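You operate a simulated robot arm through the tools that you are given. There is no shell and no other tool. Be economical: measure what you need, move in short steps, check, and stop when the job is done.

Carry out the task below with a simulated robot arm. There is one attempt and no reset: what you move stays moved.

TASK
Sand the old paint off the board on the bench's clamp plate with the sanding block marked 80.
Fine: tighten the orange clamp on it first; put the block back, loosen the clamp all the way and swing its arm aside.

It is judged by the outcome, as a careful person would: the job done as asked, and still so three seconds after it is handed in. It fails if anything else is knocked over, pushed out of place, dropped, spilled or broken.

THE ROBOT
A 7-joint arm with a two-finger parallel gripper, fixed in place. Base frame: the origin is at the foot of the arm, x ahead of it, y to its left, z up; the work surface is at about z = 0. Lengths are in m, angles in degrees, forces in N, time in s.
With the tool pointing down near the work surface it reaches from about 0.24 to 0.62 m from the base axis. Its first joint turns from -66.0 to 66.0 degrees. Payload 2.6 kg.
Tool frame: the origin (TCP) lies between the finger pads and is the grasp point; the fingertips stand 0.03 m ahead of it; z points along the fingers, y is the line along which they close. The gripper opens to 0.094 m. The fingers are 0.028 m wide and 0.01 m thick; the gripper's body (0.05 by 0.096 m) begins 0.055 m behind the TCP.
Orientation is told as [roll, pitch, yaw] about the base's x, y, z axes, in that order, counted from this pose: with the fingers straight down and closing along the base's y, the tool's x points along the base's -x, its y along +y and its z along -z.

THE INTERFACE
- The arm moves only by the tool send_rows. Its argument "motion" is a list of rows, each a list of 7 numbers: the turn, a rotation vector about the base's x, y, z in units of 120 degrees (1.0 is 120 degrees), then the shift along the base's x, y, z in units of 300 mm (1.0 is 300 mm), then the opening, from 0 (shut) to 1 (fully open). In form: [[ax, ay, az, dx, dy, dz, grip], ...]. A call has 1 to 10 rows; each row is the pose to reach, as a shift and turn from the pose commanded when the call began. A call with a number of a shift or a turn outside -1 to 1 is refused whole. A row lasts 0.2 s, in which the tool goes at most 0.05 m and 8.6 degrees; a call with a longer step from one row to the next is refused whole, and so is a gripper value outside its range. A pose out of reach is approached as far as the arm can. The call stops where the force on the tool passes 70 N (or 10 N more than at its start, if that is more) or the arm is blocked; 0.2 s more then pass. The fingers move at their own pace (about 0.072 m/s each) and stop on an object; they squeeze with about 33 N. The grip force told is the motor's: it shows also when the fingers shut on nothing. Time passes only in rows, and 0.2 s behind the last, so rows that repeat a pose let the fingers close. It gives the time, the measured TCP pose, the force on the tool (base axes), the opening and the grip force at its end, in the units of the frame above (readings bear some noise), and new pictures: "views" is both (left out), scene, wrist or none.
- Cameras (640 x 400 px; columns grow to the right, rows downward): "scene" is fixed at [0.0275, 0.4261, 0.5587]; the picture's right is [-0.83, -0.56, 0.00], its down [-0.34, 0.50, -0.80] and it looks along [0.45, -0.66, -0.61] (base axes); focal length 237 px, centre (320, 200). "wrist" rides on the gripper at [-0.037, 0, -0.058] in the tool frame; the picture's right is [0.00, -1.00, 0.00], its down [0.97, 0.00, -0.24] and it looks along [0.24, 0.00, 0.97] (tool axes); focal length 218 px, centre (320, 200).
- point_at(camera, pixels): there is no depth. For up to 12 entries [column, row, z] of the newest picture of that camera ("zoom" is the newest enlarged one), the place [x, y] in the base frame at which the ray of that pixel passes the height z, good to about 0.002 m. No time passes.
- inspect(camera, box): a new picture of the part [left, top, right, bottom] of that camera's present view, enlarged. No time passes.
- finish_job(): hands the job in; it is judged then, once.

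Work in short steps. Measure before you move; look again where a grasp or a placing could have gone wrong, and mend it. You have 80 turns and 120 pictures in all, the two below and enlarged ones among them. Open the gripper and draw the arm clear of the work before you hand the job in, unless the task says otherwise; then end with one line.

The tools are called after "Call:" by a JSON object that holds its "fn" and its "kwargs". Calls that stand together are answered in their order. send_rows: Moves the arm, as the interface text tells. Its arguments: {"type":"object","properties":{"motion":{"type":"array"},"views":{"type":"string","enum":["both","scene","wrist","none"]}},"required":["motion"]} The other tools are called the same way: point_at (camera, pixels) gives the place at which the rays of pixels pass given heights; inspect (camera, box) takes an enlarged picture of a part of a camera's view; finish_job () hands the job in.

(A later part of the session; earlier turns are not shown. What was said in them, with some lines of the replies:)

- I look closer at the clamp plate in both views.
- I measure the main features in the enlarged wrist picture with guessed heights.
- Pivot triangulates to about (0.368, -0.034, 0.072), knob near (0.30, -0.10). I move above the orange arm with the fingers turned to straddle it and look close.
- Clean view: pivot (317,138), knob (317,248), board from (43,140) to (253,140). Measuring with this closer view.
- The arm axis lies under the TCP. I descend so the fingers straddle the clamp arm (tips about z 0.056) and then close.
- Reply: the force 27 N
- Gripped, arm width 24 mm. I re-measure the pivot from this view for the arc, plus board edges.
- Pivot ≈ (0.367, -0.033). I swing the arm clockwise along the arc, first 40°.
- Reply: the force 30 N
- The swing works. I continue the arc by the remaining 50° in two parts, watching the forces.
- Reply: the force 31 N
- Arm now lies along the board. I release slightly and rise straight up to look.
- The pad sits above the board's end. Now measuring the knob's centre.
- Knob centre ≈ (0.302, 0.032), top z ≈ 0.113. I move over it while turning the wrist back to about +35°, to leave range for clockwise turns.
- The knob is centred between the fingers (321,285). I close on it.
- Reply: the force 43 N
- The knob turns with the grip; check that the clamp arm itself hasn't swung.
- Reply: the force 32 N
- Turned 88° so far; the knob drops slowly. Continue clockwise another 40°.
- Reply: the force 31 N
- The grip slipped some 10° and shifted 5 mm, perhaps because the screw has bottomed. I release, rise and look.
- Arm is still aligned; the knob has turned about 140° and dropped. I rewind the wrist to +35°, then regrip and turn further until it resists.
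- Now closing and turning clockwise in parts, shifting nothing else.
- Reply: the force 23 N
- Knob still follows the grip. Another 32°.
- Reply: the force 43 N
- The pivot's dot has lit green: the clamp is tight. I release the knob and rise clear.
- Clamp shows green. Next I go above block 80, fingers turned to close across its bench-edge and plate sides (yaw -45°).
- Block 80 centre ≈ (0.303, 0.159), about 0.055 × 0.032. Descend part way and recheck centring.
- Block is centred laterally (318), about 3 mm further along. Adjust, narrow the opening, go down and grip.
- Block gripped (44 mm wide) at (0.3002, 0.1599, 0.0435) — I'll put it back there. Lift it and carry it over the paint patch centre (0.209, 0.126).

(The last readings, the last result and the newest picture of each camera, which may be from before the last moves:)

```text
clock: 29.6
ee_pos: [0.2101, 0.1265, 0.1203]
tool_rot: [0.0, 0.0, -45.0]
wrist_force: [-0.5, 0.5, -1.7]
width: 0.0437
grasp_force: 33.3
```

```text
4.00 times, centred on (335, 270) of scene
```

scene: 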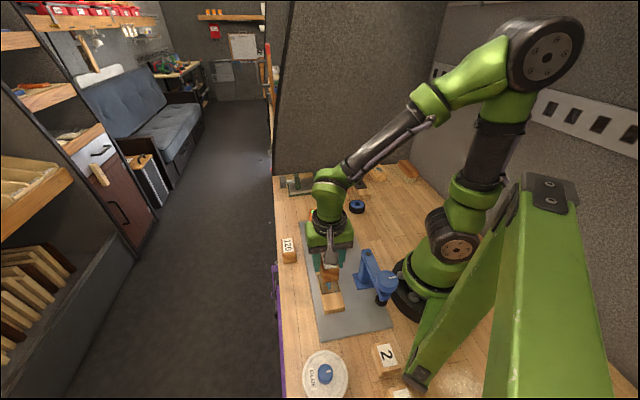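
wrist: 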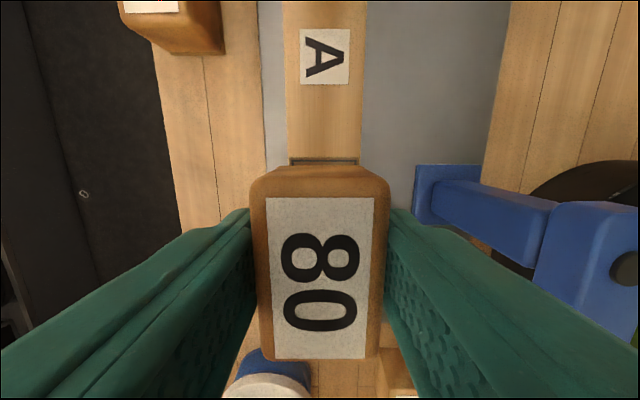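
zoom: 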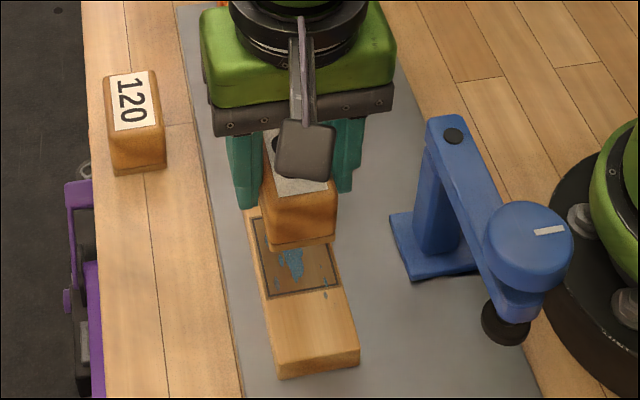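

Board midline is ~3 mm to the right in view; I correct laterally and lower to just above expected contact (TCP ≈ 0.074).

Call:
{"fn": "send_rows", "kwargs": {"motion": [[0, 0, 0, -0.006, -0.006, -0.07, 0], [0, 0, 0, -0.006, -0.006, -0.141, 0], [0, 0, 0, -0.006, -0.006, -0.147, 0], [0, 0, 0, -0.006, -0.006, -0.153, 0], [0, 0, 0, -0.006, -0.006, -0.153, 0]], "views": "none"}}

```text
clock: 30.8
ee_pos: [0.2066, 0.1255, 0.0749]
tool_rot: [0.1, 0.1, -44.9]
wrist_force: [0.9, -0.1, -1.5]
width: 0.0442
grasp_force: 33.2
```

No contact yet (force -1.5 is just the block's weight). Lower in 1 mm steps.

Call:
{"fn": "send_rows", "kwargs": {"motion": [[0, 0, 0, 0.002, 0, -0.0035, 0], [0, 0, 0, 0.002, 0, -0.007, 0], [0, 0, 0, 0.002, 0, -0.0105, 0], [0, 0, 0, 0.002, 0, -0.0105, 0]], "views": "none"}}

```text
clock: 31.8
ee_pos: [0.2088, 0.1242, 0.0722]
tool_rot: [0.0, 0.0, -45.0]
wrist_force: [0.5, 0.6, -2.0]
width: 0.0441
grasp_force: 32.8
```

Call:
{"fn": "send_rows", "kwargs": {"motion": [[0, 0, 0, 0, 0, -0.0035, 0], [0, 0, 0, 0, 0, -0.007, 0], [0, 0, 0, 0, 0, -0.0105, 0], [0, 0, 0, 0, 0, -0.0105, 0]], "views": "none"}}

Call:
{"fn": "inspect", "kwargs": {"camera": "scene", "box": [290, 230, 370, 320]}}

```text
clock: 32.8
ee_pos: [0.2098, 0.1259, 0.07]
tool_rot: [0.1, 0.0, -45.0]
wrist_force: [-3.9, 2.3, 26.8]
width: 0.044
grasp_force: 32.9
```

```text
4.44 times, centred on (330, 275) of scene
```

zoom: 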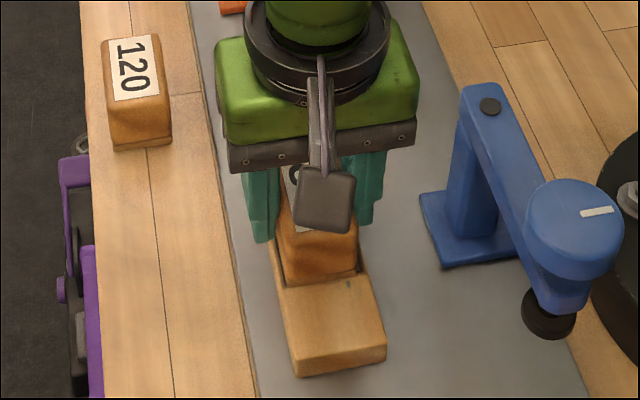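

Contact: 27 N at z = 0.070. I ease up half a millimetre and do one slow back-and-forth stroke of ±20 mm along the grain.

Call:
{"fn": "send_rows", "kwargs": {"motion": [[0, 0, 0, -0.0236, 0.0236, 0.0015, 0], [0, 0, 0, -0.047, 0.047, 0.0015, 0], [0, 0, 0, -0.0236, 0.0236, 0.0015, 0], [0, 0, 0, 0, 0, 0.0015, 0], [0, 0, 0, 0.0236, -0.0236, 0.0015, 0], [0, 0, 0, 0.047, -0.047, 0.0015, 0], [0, 0, 0, 0.0236, -0.0236, 0.0015, 0], [0, 0, 0, 0, 0, 0.0015, 0]], "views": "none"}}

```text
clock: 34.6
ee_pos: [0.2089, 0.125, 0.0679]
tool_rot: [-0.1, 0.0, -45.1]
wrist_force: [3.7, -2.7, 7.1]
width: 0.0437
grasp_force: 33.0
```

Force 7 N at the end. More strokes with slightly more pressure.

Call:
{"fn": "send_rows", "kwargs": {"motion": [[0, 0, 0, -0.0236, 0.0236, -0.0015, 0], [0, 0, 0, -0.052, 0.052, -0.0015, 0], [0, 0, 0, -0.0236, 0.0236, -0.0015, 0], [0, 0, 0, 0.0236, -0.0236, -0.0015, 0], [0, 0, 0, 0.052, -0.052, -0.0015, 0], [0, 0, 0, 0.0236, -0.0236, -0.0015, 0], [0, 0, 0, -0.0236, 0.0236, -0.0015, 0], [0, 0, 0, -0.052, 0.052, -0.0015, 0], [0, 0, 0, -0.085, 0.085, -0.0015, 0]], "views": "wrist"}}

Call:
{"fn": "inspect", "kwargs": {"camera": "wrist", "box": [240, 20, 400, 180]}}

```text
clock: 36.6
ee_pos: [0.1853, 0.1503, 0.0689]
tool_rot: [0.1, -0.1, -45.0]
wrist_force: [1.5, -0.5, 1.5]
width: 0.0439
grasp_force: 33.0
```

wrist: 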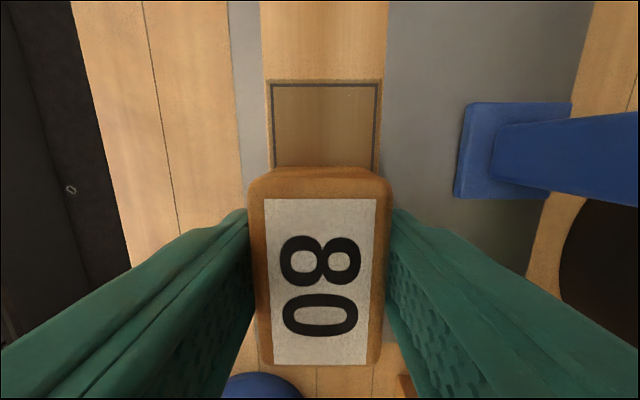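

```text
2.50 times, centred on (320, 100) of wrist
```

zoom: 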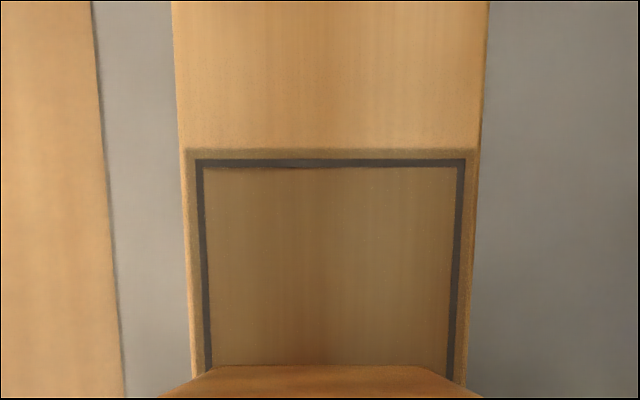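

The exposed half looks clean. I lift and move aside toward the block's home to view the whole patch.

Call:
{"fn": "send_rows", "kwargs": {"motion": [[0, 0, 0, 0, 0, 0.1, 0], [0, 0, 0, 0, 0, 0.17, 0], [0, 0, 0, 0.13, 0.01, 0.17, 0], [0, 0, 0, 0.26, 0.02, 0.17, 0], [0, 0, 0, 0.383, 0.032, 0.17, 0], [0, 0, 0, 0.383, 0.032, 0.17, 0]]}}

Call:
{"fn": "inspect", "kwargs": {"camera": "scene", "box": [300, 240, 370, 320]}}

Call:
{"fn": "inspect", "kwargs": {"camera": "wrist", "box": [380, 100, 640, 320]}}

```text
clock: 38.0
ee_pos: [0.2976, 0.1576, 0.1189]
tool_rot: [0.1, 0.0, -45.1]
wrist_force: [-0.5, 0.0, -1.5]
width: 0.0439
grasp_force: 33.3
```

scene: 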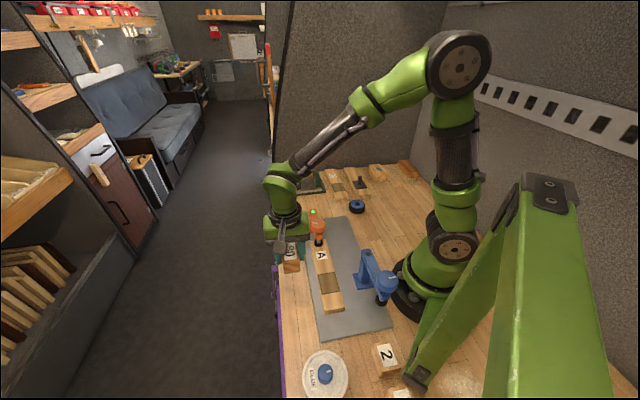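
wrist: 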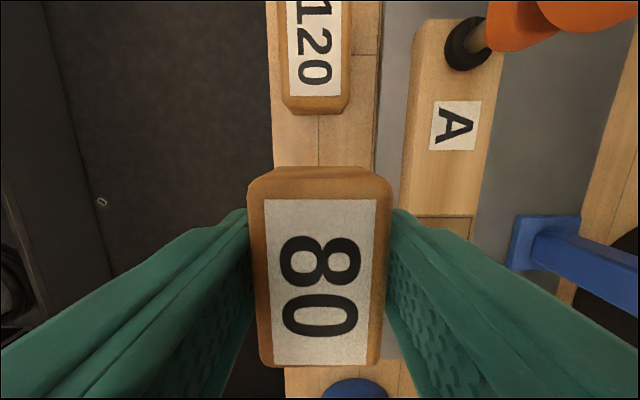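

```text
5.00 times, centred on (335, 280) of scene
```

zoom: 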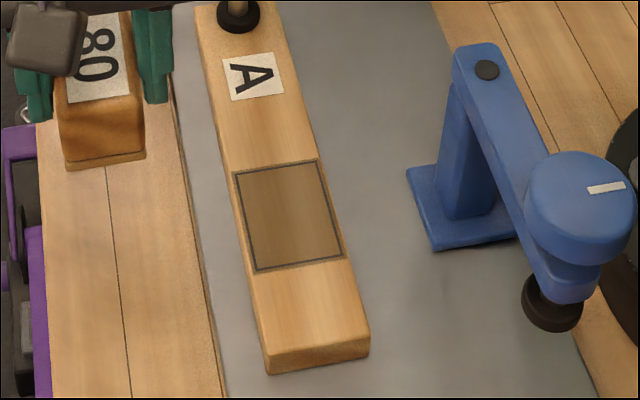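

```text
1.82 times, centred on (510, 210) of wrist
```

zoom: 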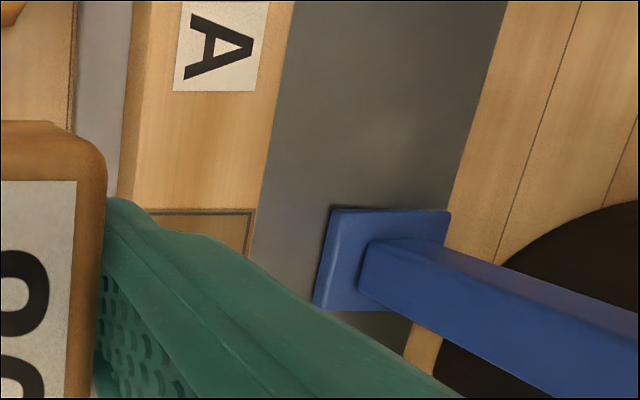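

The paint is completely gone and the board hasn't moved. Now put the block back: lower over its home at (0.300, 0.160).

Call:
{"fn": "send_rows", "kwargs": {"motion": [[0, 0, 0, 0.008, 0.007, -0.1, 0], [0, 0, 0, 0.008, 0.007, -0.2, 0], [0, 0, 0, 0.008, 0.007, -0.243, 0], [0, 0, 0, 0.008, 0.007, -0.243, 0]], "views": "none"}}

Call:
{"fn": "send_rows", "kwargs": {"motion": [[0, 0, 0, 0, 0, -0.003, 0], [0, 0, 0, 0, 0, -0.006, 0], [0, 0, 0, 0, 0, -0.009, 0], [0, 0, 0, 0, 0, -0.009, 0]], "views": "none"}}

```text
clock: 39.0
ee_pos: [0.2994, 0.1609, 0.0457]
tool_rot: [0.0, 0.0, -45.0]
wrist_force: [-0.9, -0.5, -2.0]
width: 0.0437
grasp_force: 32.7
```

```text
clock: 40.0
ee_pos: [0.3014, 0.1622, 0.0429]
tool_rot: [0.0, 0.0, -45.0]
wrist_force: [0.2, -0.5, -0.8]
width: 0.0439
grasp_force: 32.9
```

Call:
{"fn": "send_rows", "kwargs": {"motion": [[0, 0, 0, -0.003, -0.003, -0.003, 0], [0, 0, 0, -0.003, -0.003, -0.006, 0], [0, 0, 0, -0.003, -0.003, -0.006, 0]], "views": "wrist"}}

Call:
{"fn": "inspect", "kwargs": {"camera": "scene", "box": [265, 230, 345, 310]}}

```text
clock: 40.8
ee_pos: [0.3006, 0.1597, 0.0421]
tool_rot: [0.0, 0.0, -45.1]
wrist_force: [0.5, -0.3, -0.8]
width: 0.0441
grasp_force: 33.0
```

wrist: 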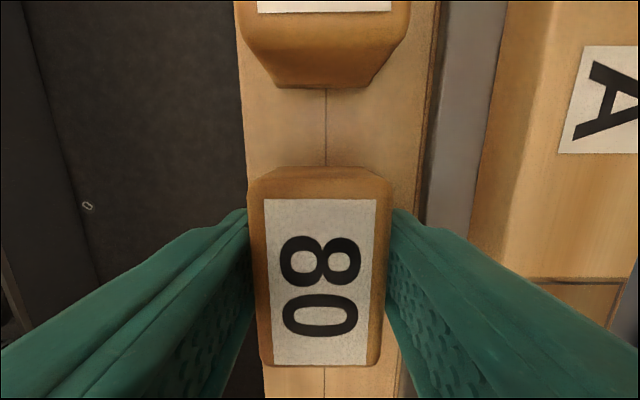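

```text
5.00 times, centred on (305, 270) of scene
```

zoom: 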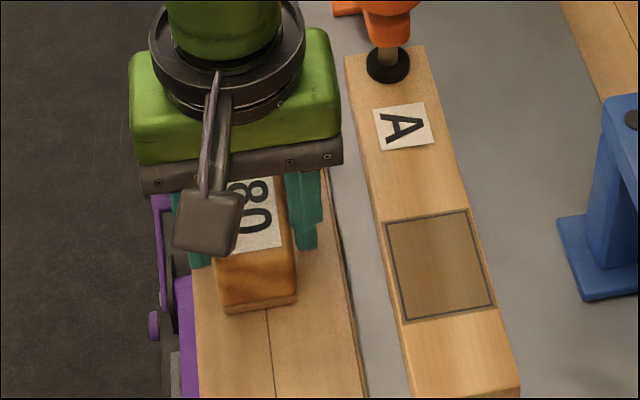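

Matches the pick-up view to about a millimetre; I lower a bit more for contact.

Call:
{"fn": "send_rows", "kwargs": {"motion": [[0, 0, 0, 0, 0, -0.003, 0], [0, 0, 0, 0, 0, -0.006, 0], [0, 0, 0, 0, 0, -0.006, 0]], "views": "none"}}

```text
clock: 41.6
ee_pos: [0.2996, 0.1609, 0.0406]
tool_rot: [0.0, 0.0, -45.1]
wrist_force: [0.2, -0.6, -1.5]
width: 0.0437
grasp_force: 32.9
```

Call:
{"fn": "send_rows", "kwargs": {"motion": [[0, 0, 0, 0, 0, -0.003, 0], [0, 0, 0, 0, 0, -0.006, 0], [0, 0, 0, 0, 0, -0.006, 0]], "views": "none"}}

```text
clock: 42.4
ee_pos: [0.3005, 0.1618, 0.038]
tool_rot: [0.0, 0.0, -45.0]
wrist_force: [-6.4, -1.4, 28.0]
width: 0.044
grasp_force: 33.1
```

Contact (28 N). Ease up 1 mm, release, and rise.

Call:
{"fn": "send_rows", "kwargs": {"motion": [[0, 0, 0, 0, 0, 0.003, 0], [0, 0, 0, 0, 0, 0.003, 0.56], [0, 0, 0, 0, 0, 0.003, 0.56], [0, 0, 0, 0, 0, 0.1, 0.56], [0, 0, 0, 0, 0, 0.25, 0.6], [0, 0, 0, 0, 0, 0.4, 0.6], [0, 0, 0, 0, 0, 0.55, 0.6], [0, 0, 0, 0, 0, 0.55, 0.6]]}}

Call:
{"fn": "inspect", "kwargs": {"camera": "scene", "box": [265, 220, 345, 300]}}

```text
clock: 44.2
ee_pos: [0.2998, 0.1611, 0.2013]
tool_rot: [0.0, -0.1, -44.9]
wrist_force: [0.1, 0.4, 0.3]
width: 0.0565
grasp_force: 0.0
```

scene: 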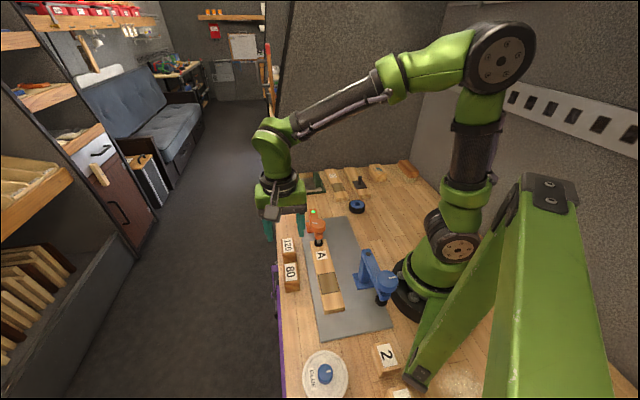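
wrist: 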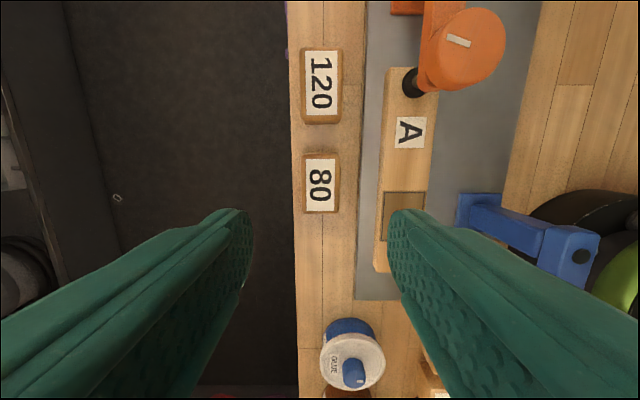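

```text
5.00 times, centred on (305, 260) of scene
```

zoom: 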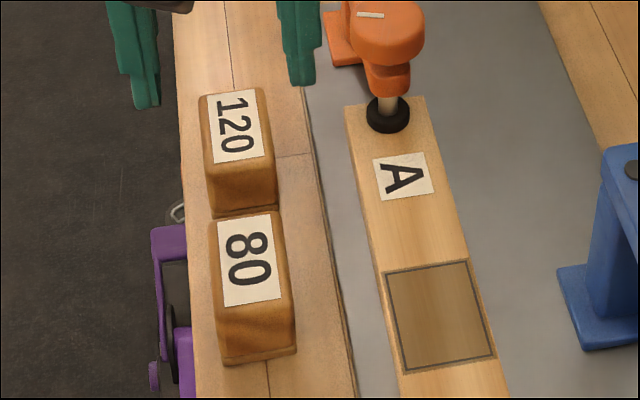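

Block is back within ~2 mm of its original spot. Now go over the knob at yaw -85° to loosen counter-clockwise.

Call:
{"fn": "send_rows", "kwargs": {"motion": [[0, 0, -0.0667, 0.003, -0.0875, 0, 0.6], [0, 0, -0.1333, 0.006, -0.175, 0, 0.6], [0, 0, -0.2, 0.009, -0.262, 0, 0.6], [0, 0, -0.2667, 0.012, -0.35, 0, 0.6], [0, 0, -0.3333, 0.014, -0.437, 0, 0.6], [0, 0, -0.3333, 0.014, -0.437, 0, 0.6]], "views": "none"}}

Call:
{"fn": "send_rows", "kwargs": {"motion": [[0, 0, 0, 0, 0, -0.1, 0.6], [0, 0, 0, 0, 0, -0.2, 0.6], [0, 0, 0, 0, 0, -0.3, 0.6], [0, 0, 0, 0, 0, -0.31, 0.6]], "views": "wrist"}}

```text
clock: 45.6
ee_pos: [0.3038, 0.0311, 0.2027]
tool_rot: [0.0, 0.0, -85.3]
wrist_force: [-0.1, -0.2, -0.5]
width: 0.0563
grasp_force: 0.1
```

```text
clock: 46.6
ee_pos: [0.3045, 0.0309, 0.1097]
tool_rot: [0.0, -0.1, -85.0]
wrist_force: [0.0, -0.1, -0.1]
width: 0.0564
grasp_force: 0.0
```

wrist: 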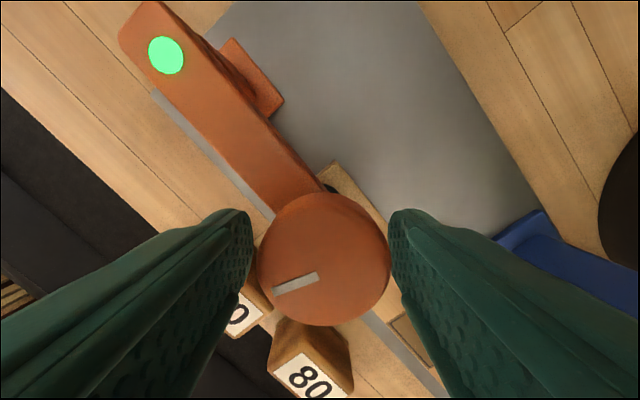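

Centred. Close and turn counter-clockwise, letting the tool rise with the screw.

Call:
{"fn": "send_rows", "kwargs": {"motion": [[0, 0, 0, 0, 0, -0.006, 0], [0, 0, 0, 0, 0, -0.006, 0], [0, 0, 0, 0, 0, -0.006, 0], [0, 0, 0.0667, 0, 0, -0.005, 0], [0, 0, 0.1333, 0, 0, -0.004, 0], [0, 0, 0.2, 0, 0, -0.003, 0], [0, 0, 0.2667, 0, 0, -0.002, 0], [0, 0, 0.3333, 0, 0, -0.001, 0], [0, 0, 0.4, 0, 0, 0, 0]], "views": "wrist"}}

```text
clock: 48.6
ee_pos: [0.3024, 0.0296, 0.1097]
tool_rot: [-0.2, 0.2, -36.9]
wrist_force: [-15.5, -5.9, -8.1]
width: 0.0409
grasp_force: 45.2
```

wrist: 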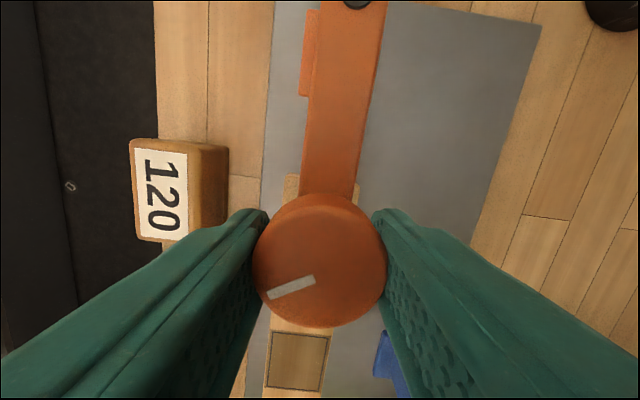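

Light is off and the knob follows. Continue +80°.

Call:
{"fn": "send_rows", "kwargs": {"motion": [[0, 0, 0.0667, 0, 0, 0.001, 0], [0, 0, 0.1333, 0, 0, 0.002, 0], [0, 0, 0.2, 0, 0, 0.003, 0], [0, 0, 0.2667, 0, 0, 0.004, 0], [0, 0, 0.3333, 0, 0, 0.005, 0], [0, 0, 0.4, 0, 0, 0.006, 0], [0, 0, 0.4667, 0, 0, 0.007, 0], [0, 0, 0.5333, 0, 0, 0.008, 0], [0, 0, 0.6, 0, 0, 0.009, 0], [0, 0, 0.6667, 0, 0, 0.01, 0]], "views": "wrist"}}

```text
clock: 50.8
ee_pos: [0.3035, 0.0288, 0.1131]
tool_rot: [0.1, 0.3, 43.2]
wrist_force: [-17.0, -17.8, -1.9]
width: 0.0407
grasp_force: 44.7
```

wrist: 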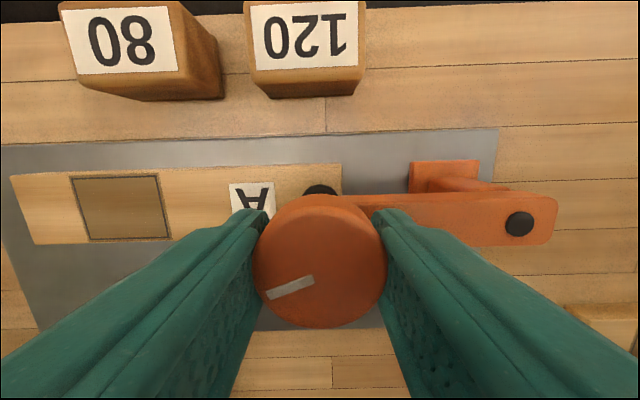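

128° undone. I continue in the same grip another 40°.

Call:
{"fn": "send_rows", "kwargs": {"motion": [[0, 0, 0.0667, 0, 0, 0.001, 0], [0, 0, 0.1333, 0, 0, 0.002, 0], [0, 0, 0.2, 0, 0, 0.003, 0], [0, 0, 0.2667, 0, 0, 0.004, 0], [0, 0, 0.3333, 0, 0, 0.005, 0]], "views": "wrist"}}

```text
clock: 52.0
ee_pos: [0.3033, 0.0296, 0.1147]
tool_rot: [0.1, -0.1, 83.1]
wrist_force: [-17.4, -18.7, 1.0]
width: 0.0409
grasp_force: 44.7
```

wrist: 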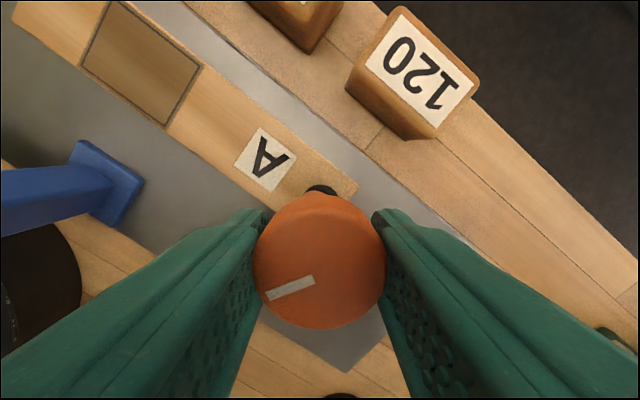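

About 32° short of its starting angle. Continue +24° and see whether the wrist still turns.

Call:
{"fn": "send_rows", "kwargs": {"motion": [[0, 0, 0.0667, 0, 0, 0.001, 0], [0, 0, 0.1333, 0, 0, 0.002, 0], [0, 0, 0.2, 0, 0, 0.003, 0], [0, 0, 0.2667, 0, 0, 0.004, 0]], "views": "wrist"}}

Call:
{"fn": "inspect", "kwargs": {"camera": "scene", "box": [290, 200, 350, 260]}}

```text
clock: 53.0
ee_pos: [0.3024, 0.031, 0.1148]
tool_rot: [0.2, -0.1, 115.0]
wrist_force: [-21.7, -11.4, 4.9]
width: 0.041
grasp_force: 44.6
```

wrist: 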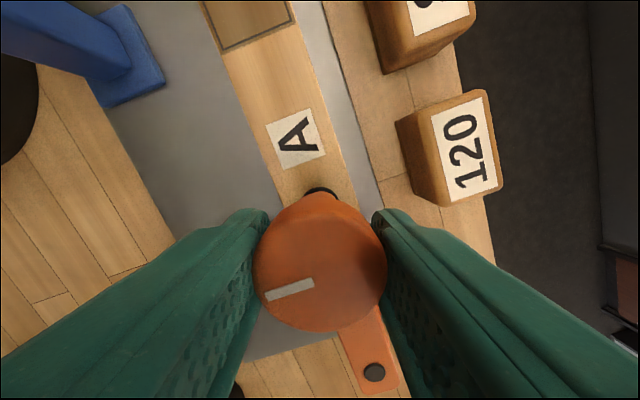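

```text
6.67 times, centred on (320, 230) of scene
```

zoom: 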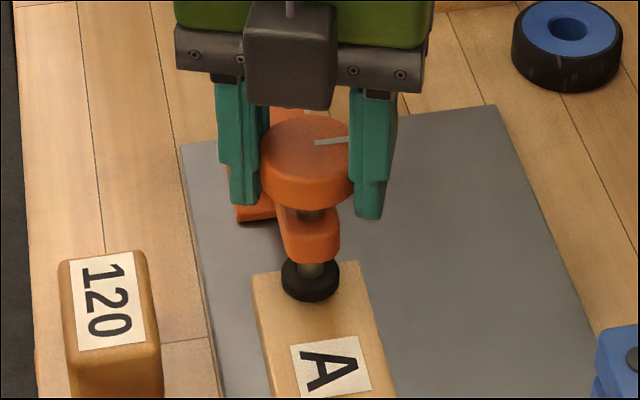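

Back at the starting angle; I turn a little further to find the end stop.

Call:
{"fn": "send_rows", "kwargs": {"motion": [[0, 0, 0.0667, 0, 0, 0.001, 0], [0, 0, 0.1333, 0, 0, 0.002, 0], [0, 0, 0.2, 0, 0, 0.003, 0]], "views": "wrist"}}

```text
clock: 53.8
ee_pos: [0.3025, 0.0298, 0.1162]
tool_rot: [0.2, -0.1, 139.1]
wrist_force: [-16.7, -9.4, -4.2]
width: 0.041
grasp_force: 44.8
```

wrist: 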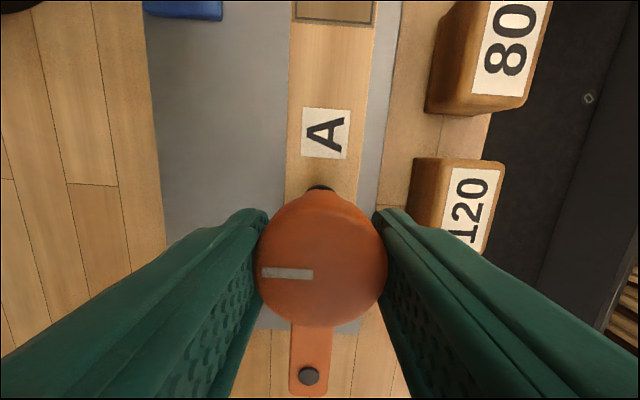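

The knob now lags the fingers: it's at its end stop, fully loose. Release, rise, and unwind the wrist toward -45° for gripping the arm.

Call:
{"fn": "send_rows", "kwargs": {"motion": [[0, 0, 0, 0, 0, 0, 0.6], [0, 0, 0, 0, 0, 0, 0.6], [0, 0, 0, 0, 0, 0.1, 0.6], [0, 0, 0, 0, 0, 0.2, 0.6], [0, 0, -0.07, 0, 0, 0.3, 0.6], [0, 0, -0.14, 0, 0, 0.3, 0.6], [0, 0, -0.21, 0, 0, 0.3, 0.6], [0, 0, -0.28, 0, 0, 0.3, 0.6], [0, 0, -0.35, 0, 0, 0.3, 0.6], [0, 0, -0.42, 0, 0, 0.3, 0.6]], "views": "none"}}

Call:
{"fn": "send_rows", "kwargs": {"motion": [[0, 0, -0.07, 0.01, -0.011, 0, 0.6], [0, 0, -0.14, 0.021, -0.022, 0, 0.6], [0, 0, -0.21, 0.032, -0.033, 0, 0.6], [0, 0, -0.28, 0.043, -0.044, 0, 0.6], [0, 0, -0.35, 0.054, -0.055, 0, 0.6], [0, 0, -0.42, 0.065, -0.066, 0, 0.6], [0, 0, -0.49, 0.076, -0.077, 0, 0.6], [0, 0, -0.56, 0.087, -0.088, 0, 0.6], [0, 0, -0.63, 0.098, -0.099, 0, 0.6], [0, 0, -0.7, 0.108, -0.109, 0, 0.6]], "views": "none"}}

Call:
{"fn": "send_rows", "kwargs": {"motion": [[0, 0, -0.07, 0, 0, 0, 0.6], [0, 0, -0.14, 0, 0, 0, 0.6], [0, 0, -0.21, 0, 0, 0, 0.6], [0, 0, -0.28, 0, 0, 0, 0.6], [0, 0, -0.35, 0, 0, 0, 0.6], [0, 0, -0.414, 0, 0, 0, 0.6], [0, 0, -0.414, 0, 0, 0, 0.6]]}}

```text
clock: 56.0
ee_pos: [0.304, 0.0302, 0.2063]
tool_rot: [0.0, -0.1, 88.4]
wrist_force: [-0.5, 0.0, 0.5]
width: 0.0564
grasp_force: 0.0
```

```text
clock: 58.2
ee_pos: [0.3367, -0.0014, 0.207]
tool_rot: [0.0, 0.0, 4.4]
wrist_force: [-0.4, 0.0, -0.4]
width: 0.0566
grasp_force: 0.2
```

```text
clock: 59.8
ee_pos: [0.3357, -0.0034, 0.2057]
tool_rot: [0.0, 0.0, -45.2]
wrist_force: [0.1, 0.0, 0.0]
width: 0.0563
grasp_force: 0.0
```

scene: 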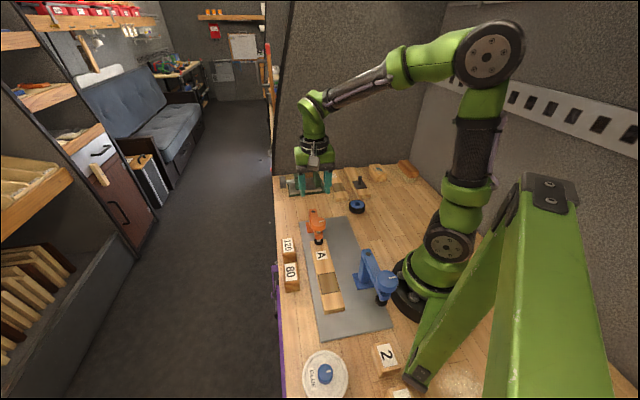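
wrist: 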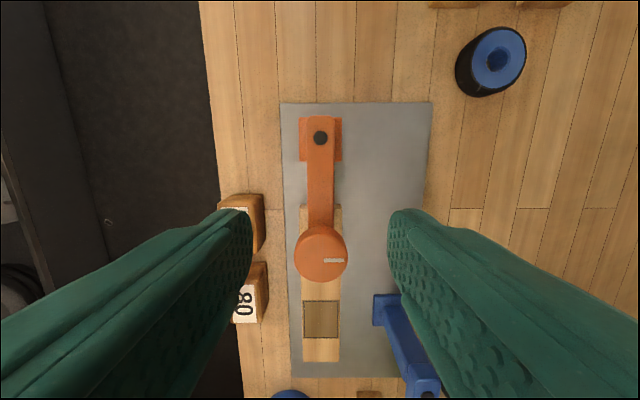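

Same picture as right after the first swing. Descend and grip the arm.

Call:
{"fn": "send_rows", "kwargs": {"motion": [[0, 0, 0, 0, 0, -0.11, 0.6], [0, 0, 0, 0, 0, -0.22, 0.6], [0, 0, 0, 0, 0, -0.33, 0.5], [0, 0, 0, 0, 0, -0.397, 0.5], [0, 0, 0, 0, 0, -0.397, 0.0], [0, 0, 0, 0, 0, -0.397, 0.0], [0, 0, 0, 0, 0, -0.397, 0.0]], "views": "wrist"}}

```text
clock: 61.4
ee_pos: [0.3357, -0.0041, 0.0859]
tool_rot: [0.0, 0.0, -45.0]
wrist_force: [4.7, 2.3, -12.5]
width: 0.0239
grasp_force: 44.7
```

wrist: 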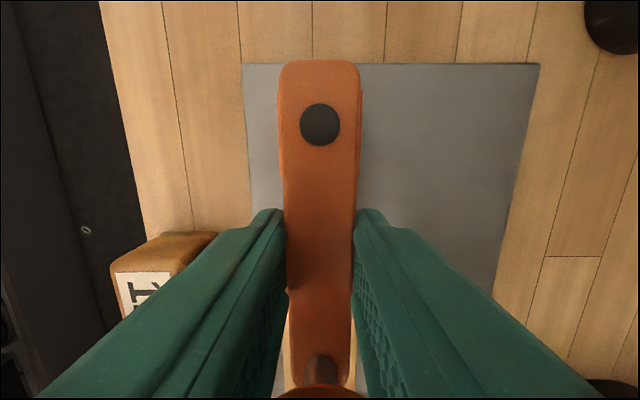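

Swing counter-clockwise back along the arc, 80° first.

Call:
{"fn": "send_rows", "kwargs": {"motion": [[0, 0, 0.0667, -0.0132, -0.0151, 0, 0], [0, 0, 0.1333, -0.0241, -0.032, 0, 0], [0, 0, 0.2, -0.0326, -0.0502, 0, 0], [0, 0, 0.2667, -0.0384, -0.0693, 0, 0], [0, 0, 0.3333, -0.0416, -0.0892, 0, 0], [0, 0, 0.4, -0.0419, -0.1092, 0, 0], [0, 0, 0.4667, -0.0395, -0.1291, 0, 0], [0, 0, 0.5333, -0.0343, -0.1485, 0, 0], [0, 0, 0.6, -0.0265, -0.167, 0, 0], [0, 0, 0.6667, -0.0161, -0.1842, 0, 0]], "views": "wrist"}}

```text
clock: 63.6
ee_pos: [0.3309, -0.0575, 0.0866]
tool_rot: [0.0, 0.2, 34.9]
wrist_force: [0.9, -11.1, -25.0]
width: 0.0238
grasp_force: 45.3
```

wrist: 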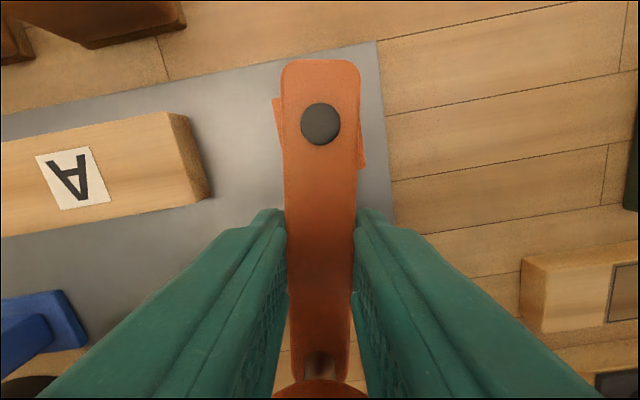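

Last 10°, then release and rise to a clear position.

Call:
{"fn": "send_rows", "kwargs": {"motion": [[0, 0, 0.0417, 0.008, -0.01, 0, 0], [0, 0, 0.0833, 0.0161, -0.0192, 0, 0], [0, 0, 0.0833, 0.0161, -0.0192, 0, 0.5], [0, 0, 0.0833, 0.0161, -0.0192, 0, 0.5], [0, 0, 0.0833, 0.0161, -0.0192, 0.1, 0.5], [0, 0, 0.0833, 0.0161, -0.0192, 0.25, 0.6], [0, 0, 0.0833, 0.0161, -0.0192, 0.4, 0.8], [0, 0, 0.0833, 0.0161, -0.0192, 0.55, 1], [0, 0, 0.0833, 0.0161, -0.0192, 0.68, 1], [0, 0, 0.0833, 0.0161, -0.0192, 0.68, 1]]}}

Call:
{"fn": "inspect", "kwargs": {"camera": "scene", "box": [260, 160, 440, 350]}}

```text
clock: 65.8
ee_pos: [0.3347, -0.0654, 0.2932]
tool_rot: [0.0, 0.0, 44.9]
wrist_force: [-0.3, 0.0, -0.2]
width: 0.0938
grasp_force: 0.2
```

scene: 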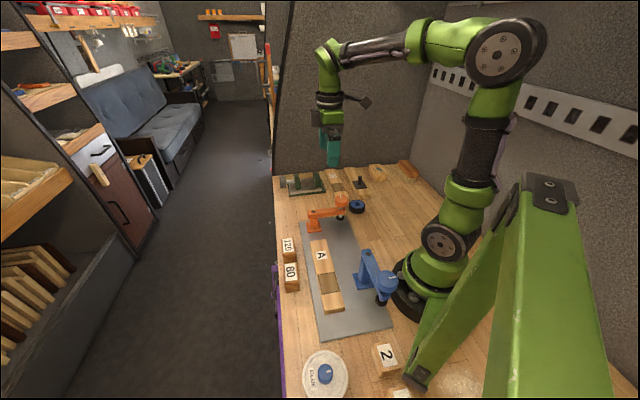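
wrist: 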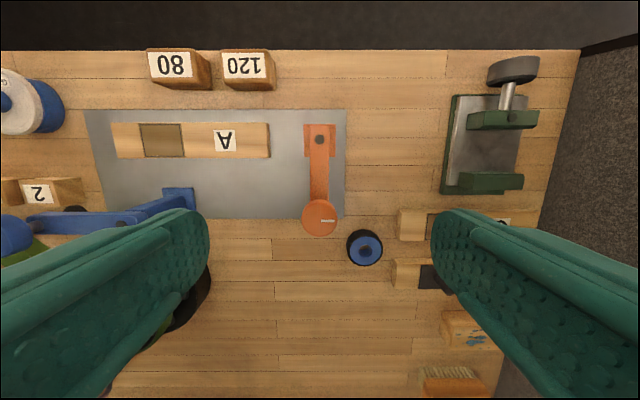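

```text
2.11 times, centred on (350, 255) of scene
```

zoom: 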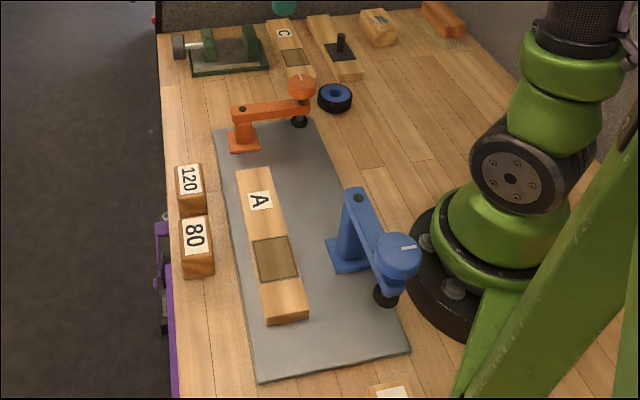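

Everything matches the starting layout, with the paint gone and the arm clear. Handing in.

Call:
{"fn": "finish_job", "kwargs": {}}

```text
The job is handed in.
```

The old paint is sanded off board A with block 80 while the orange clamp held it tight (its light showed green). The block is back within about 2 mm of its spot, the clamp is loosened to its end stop, and its arm is swung aside to where it started.
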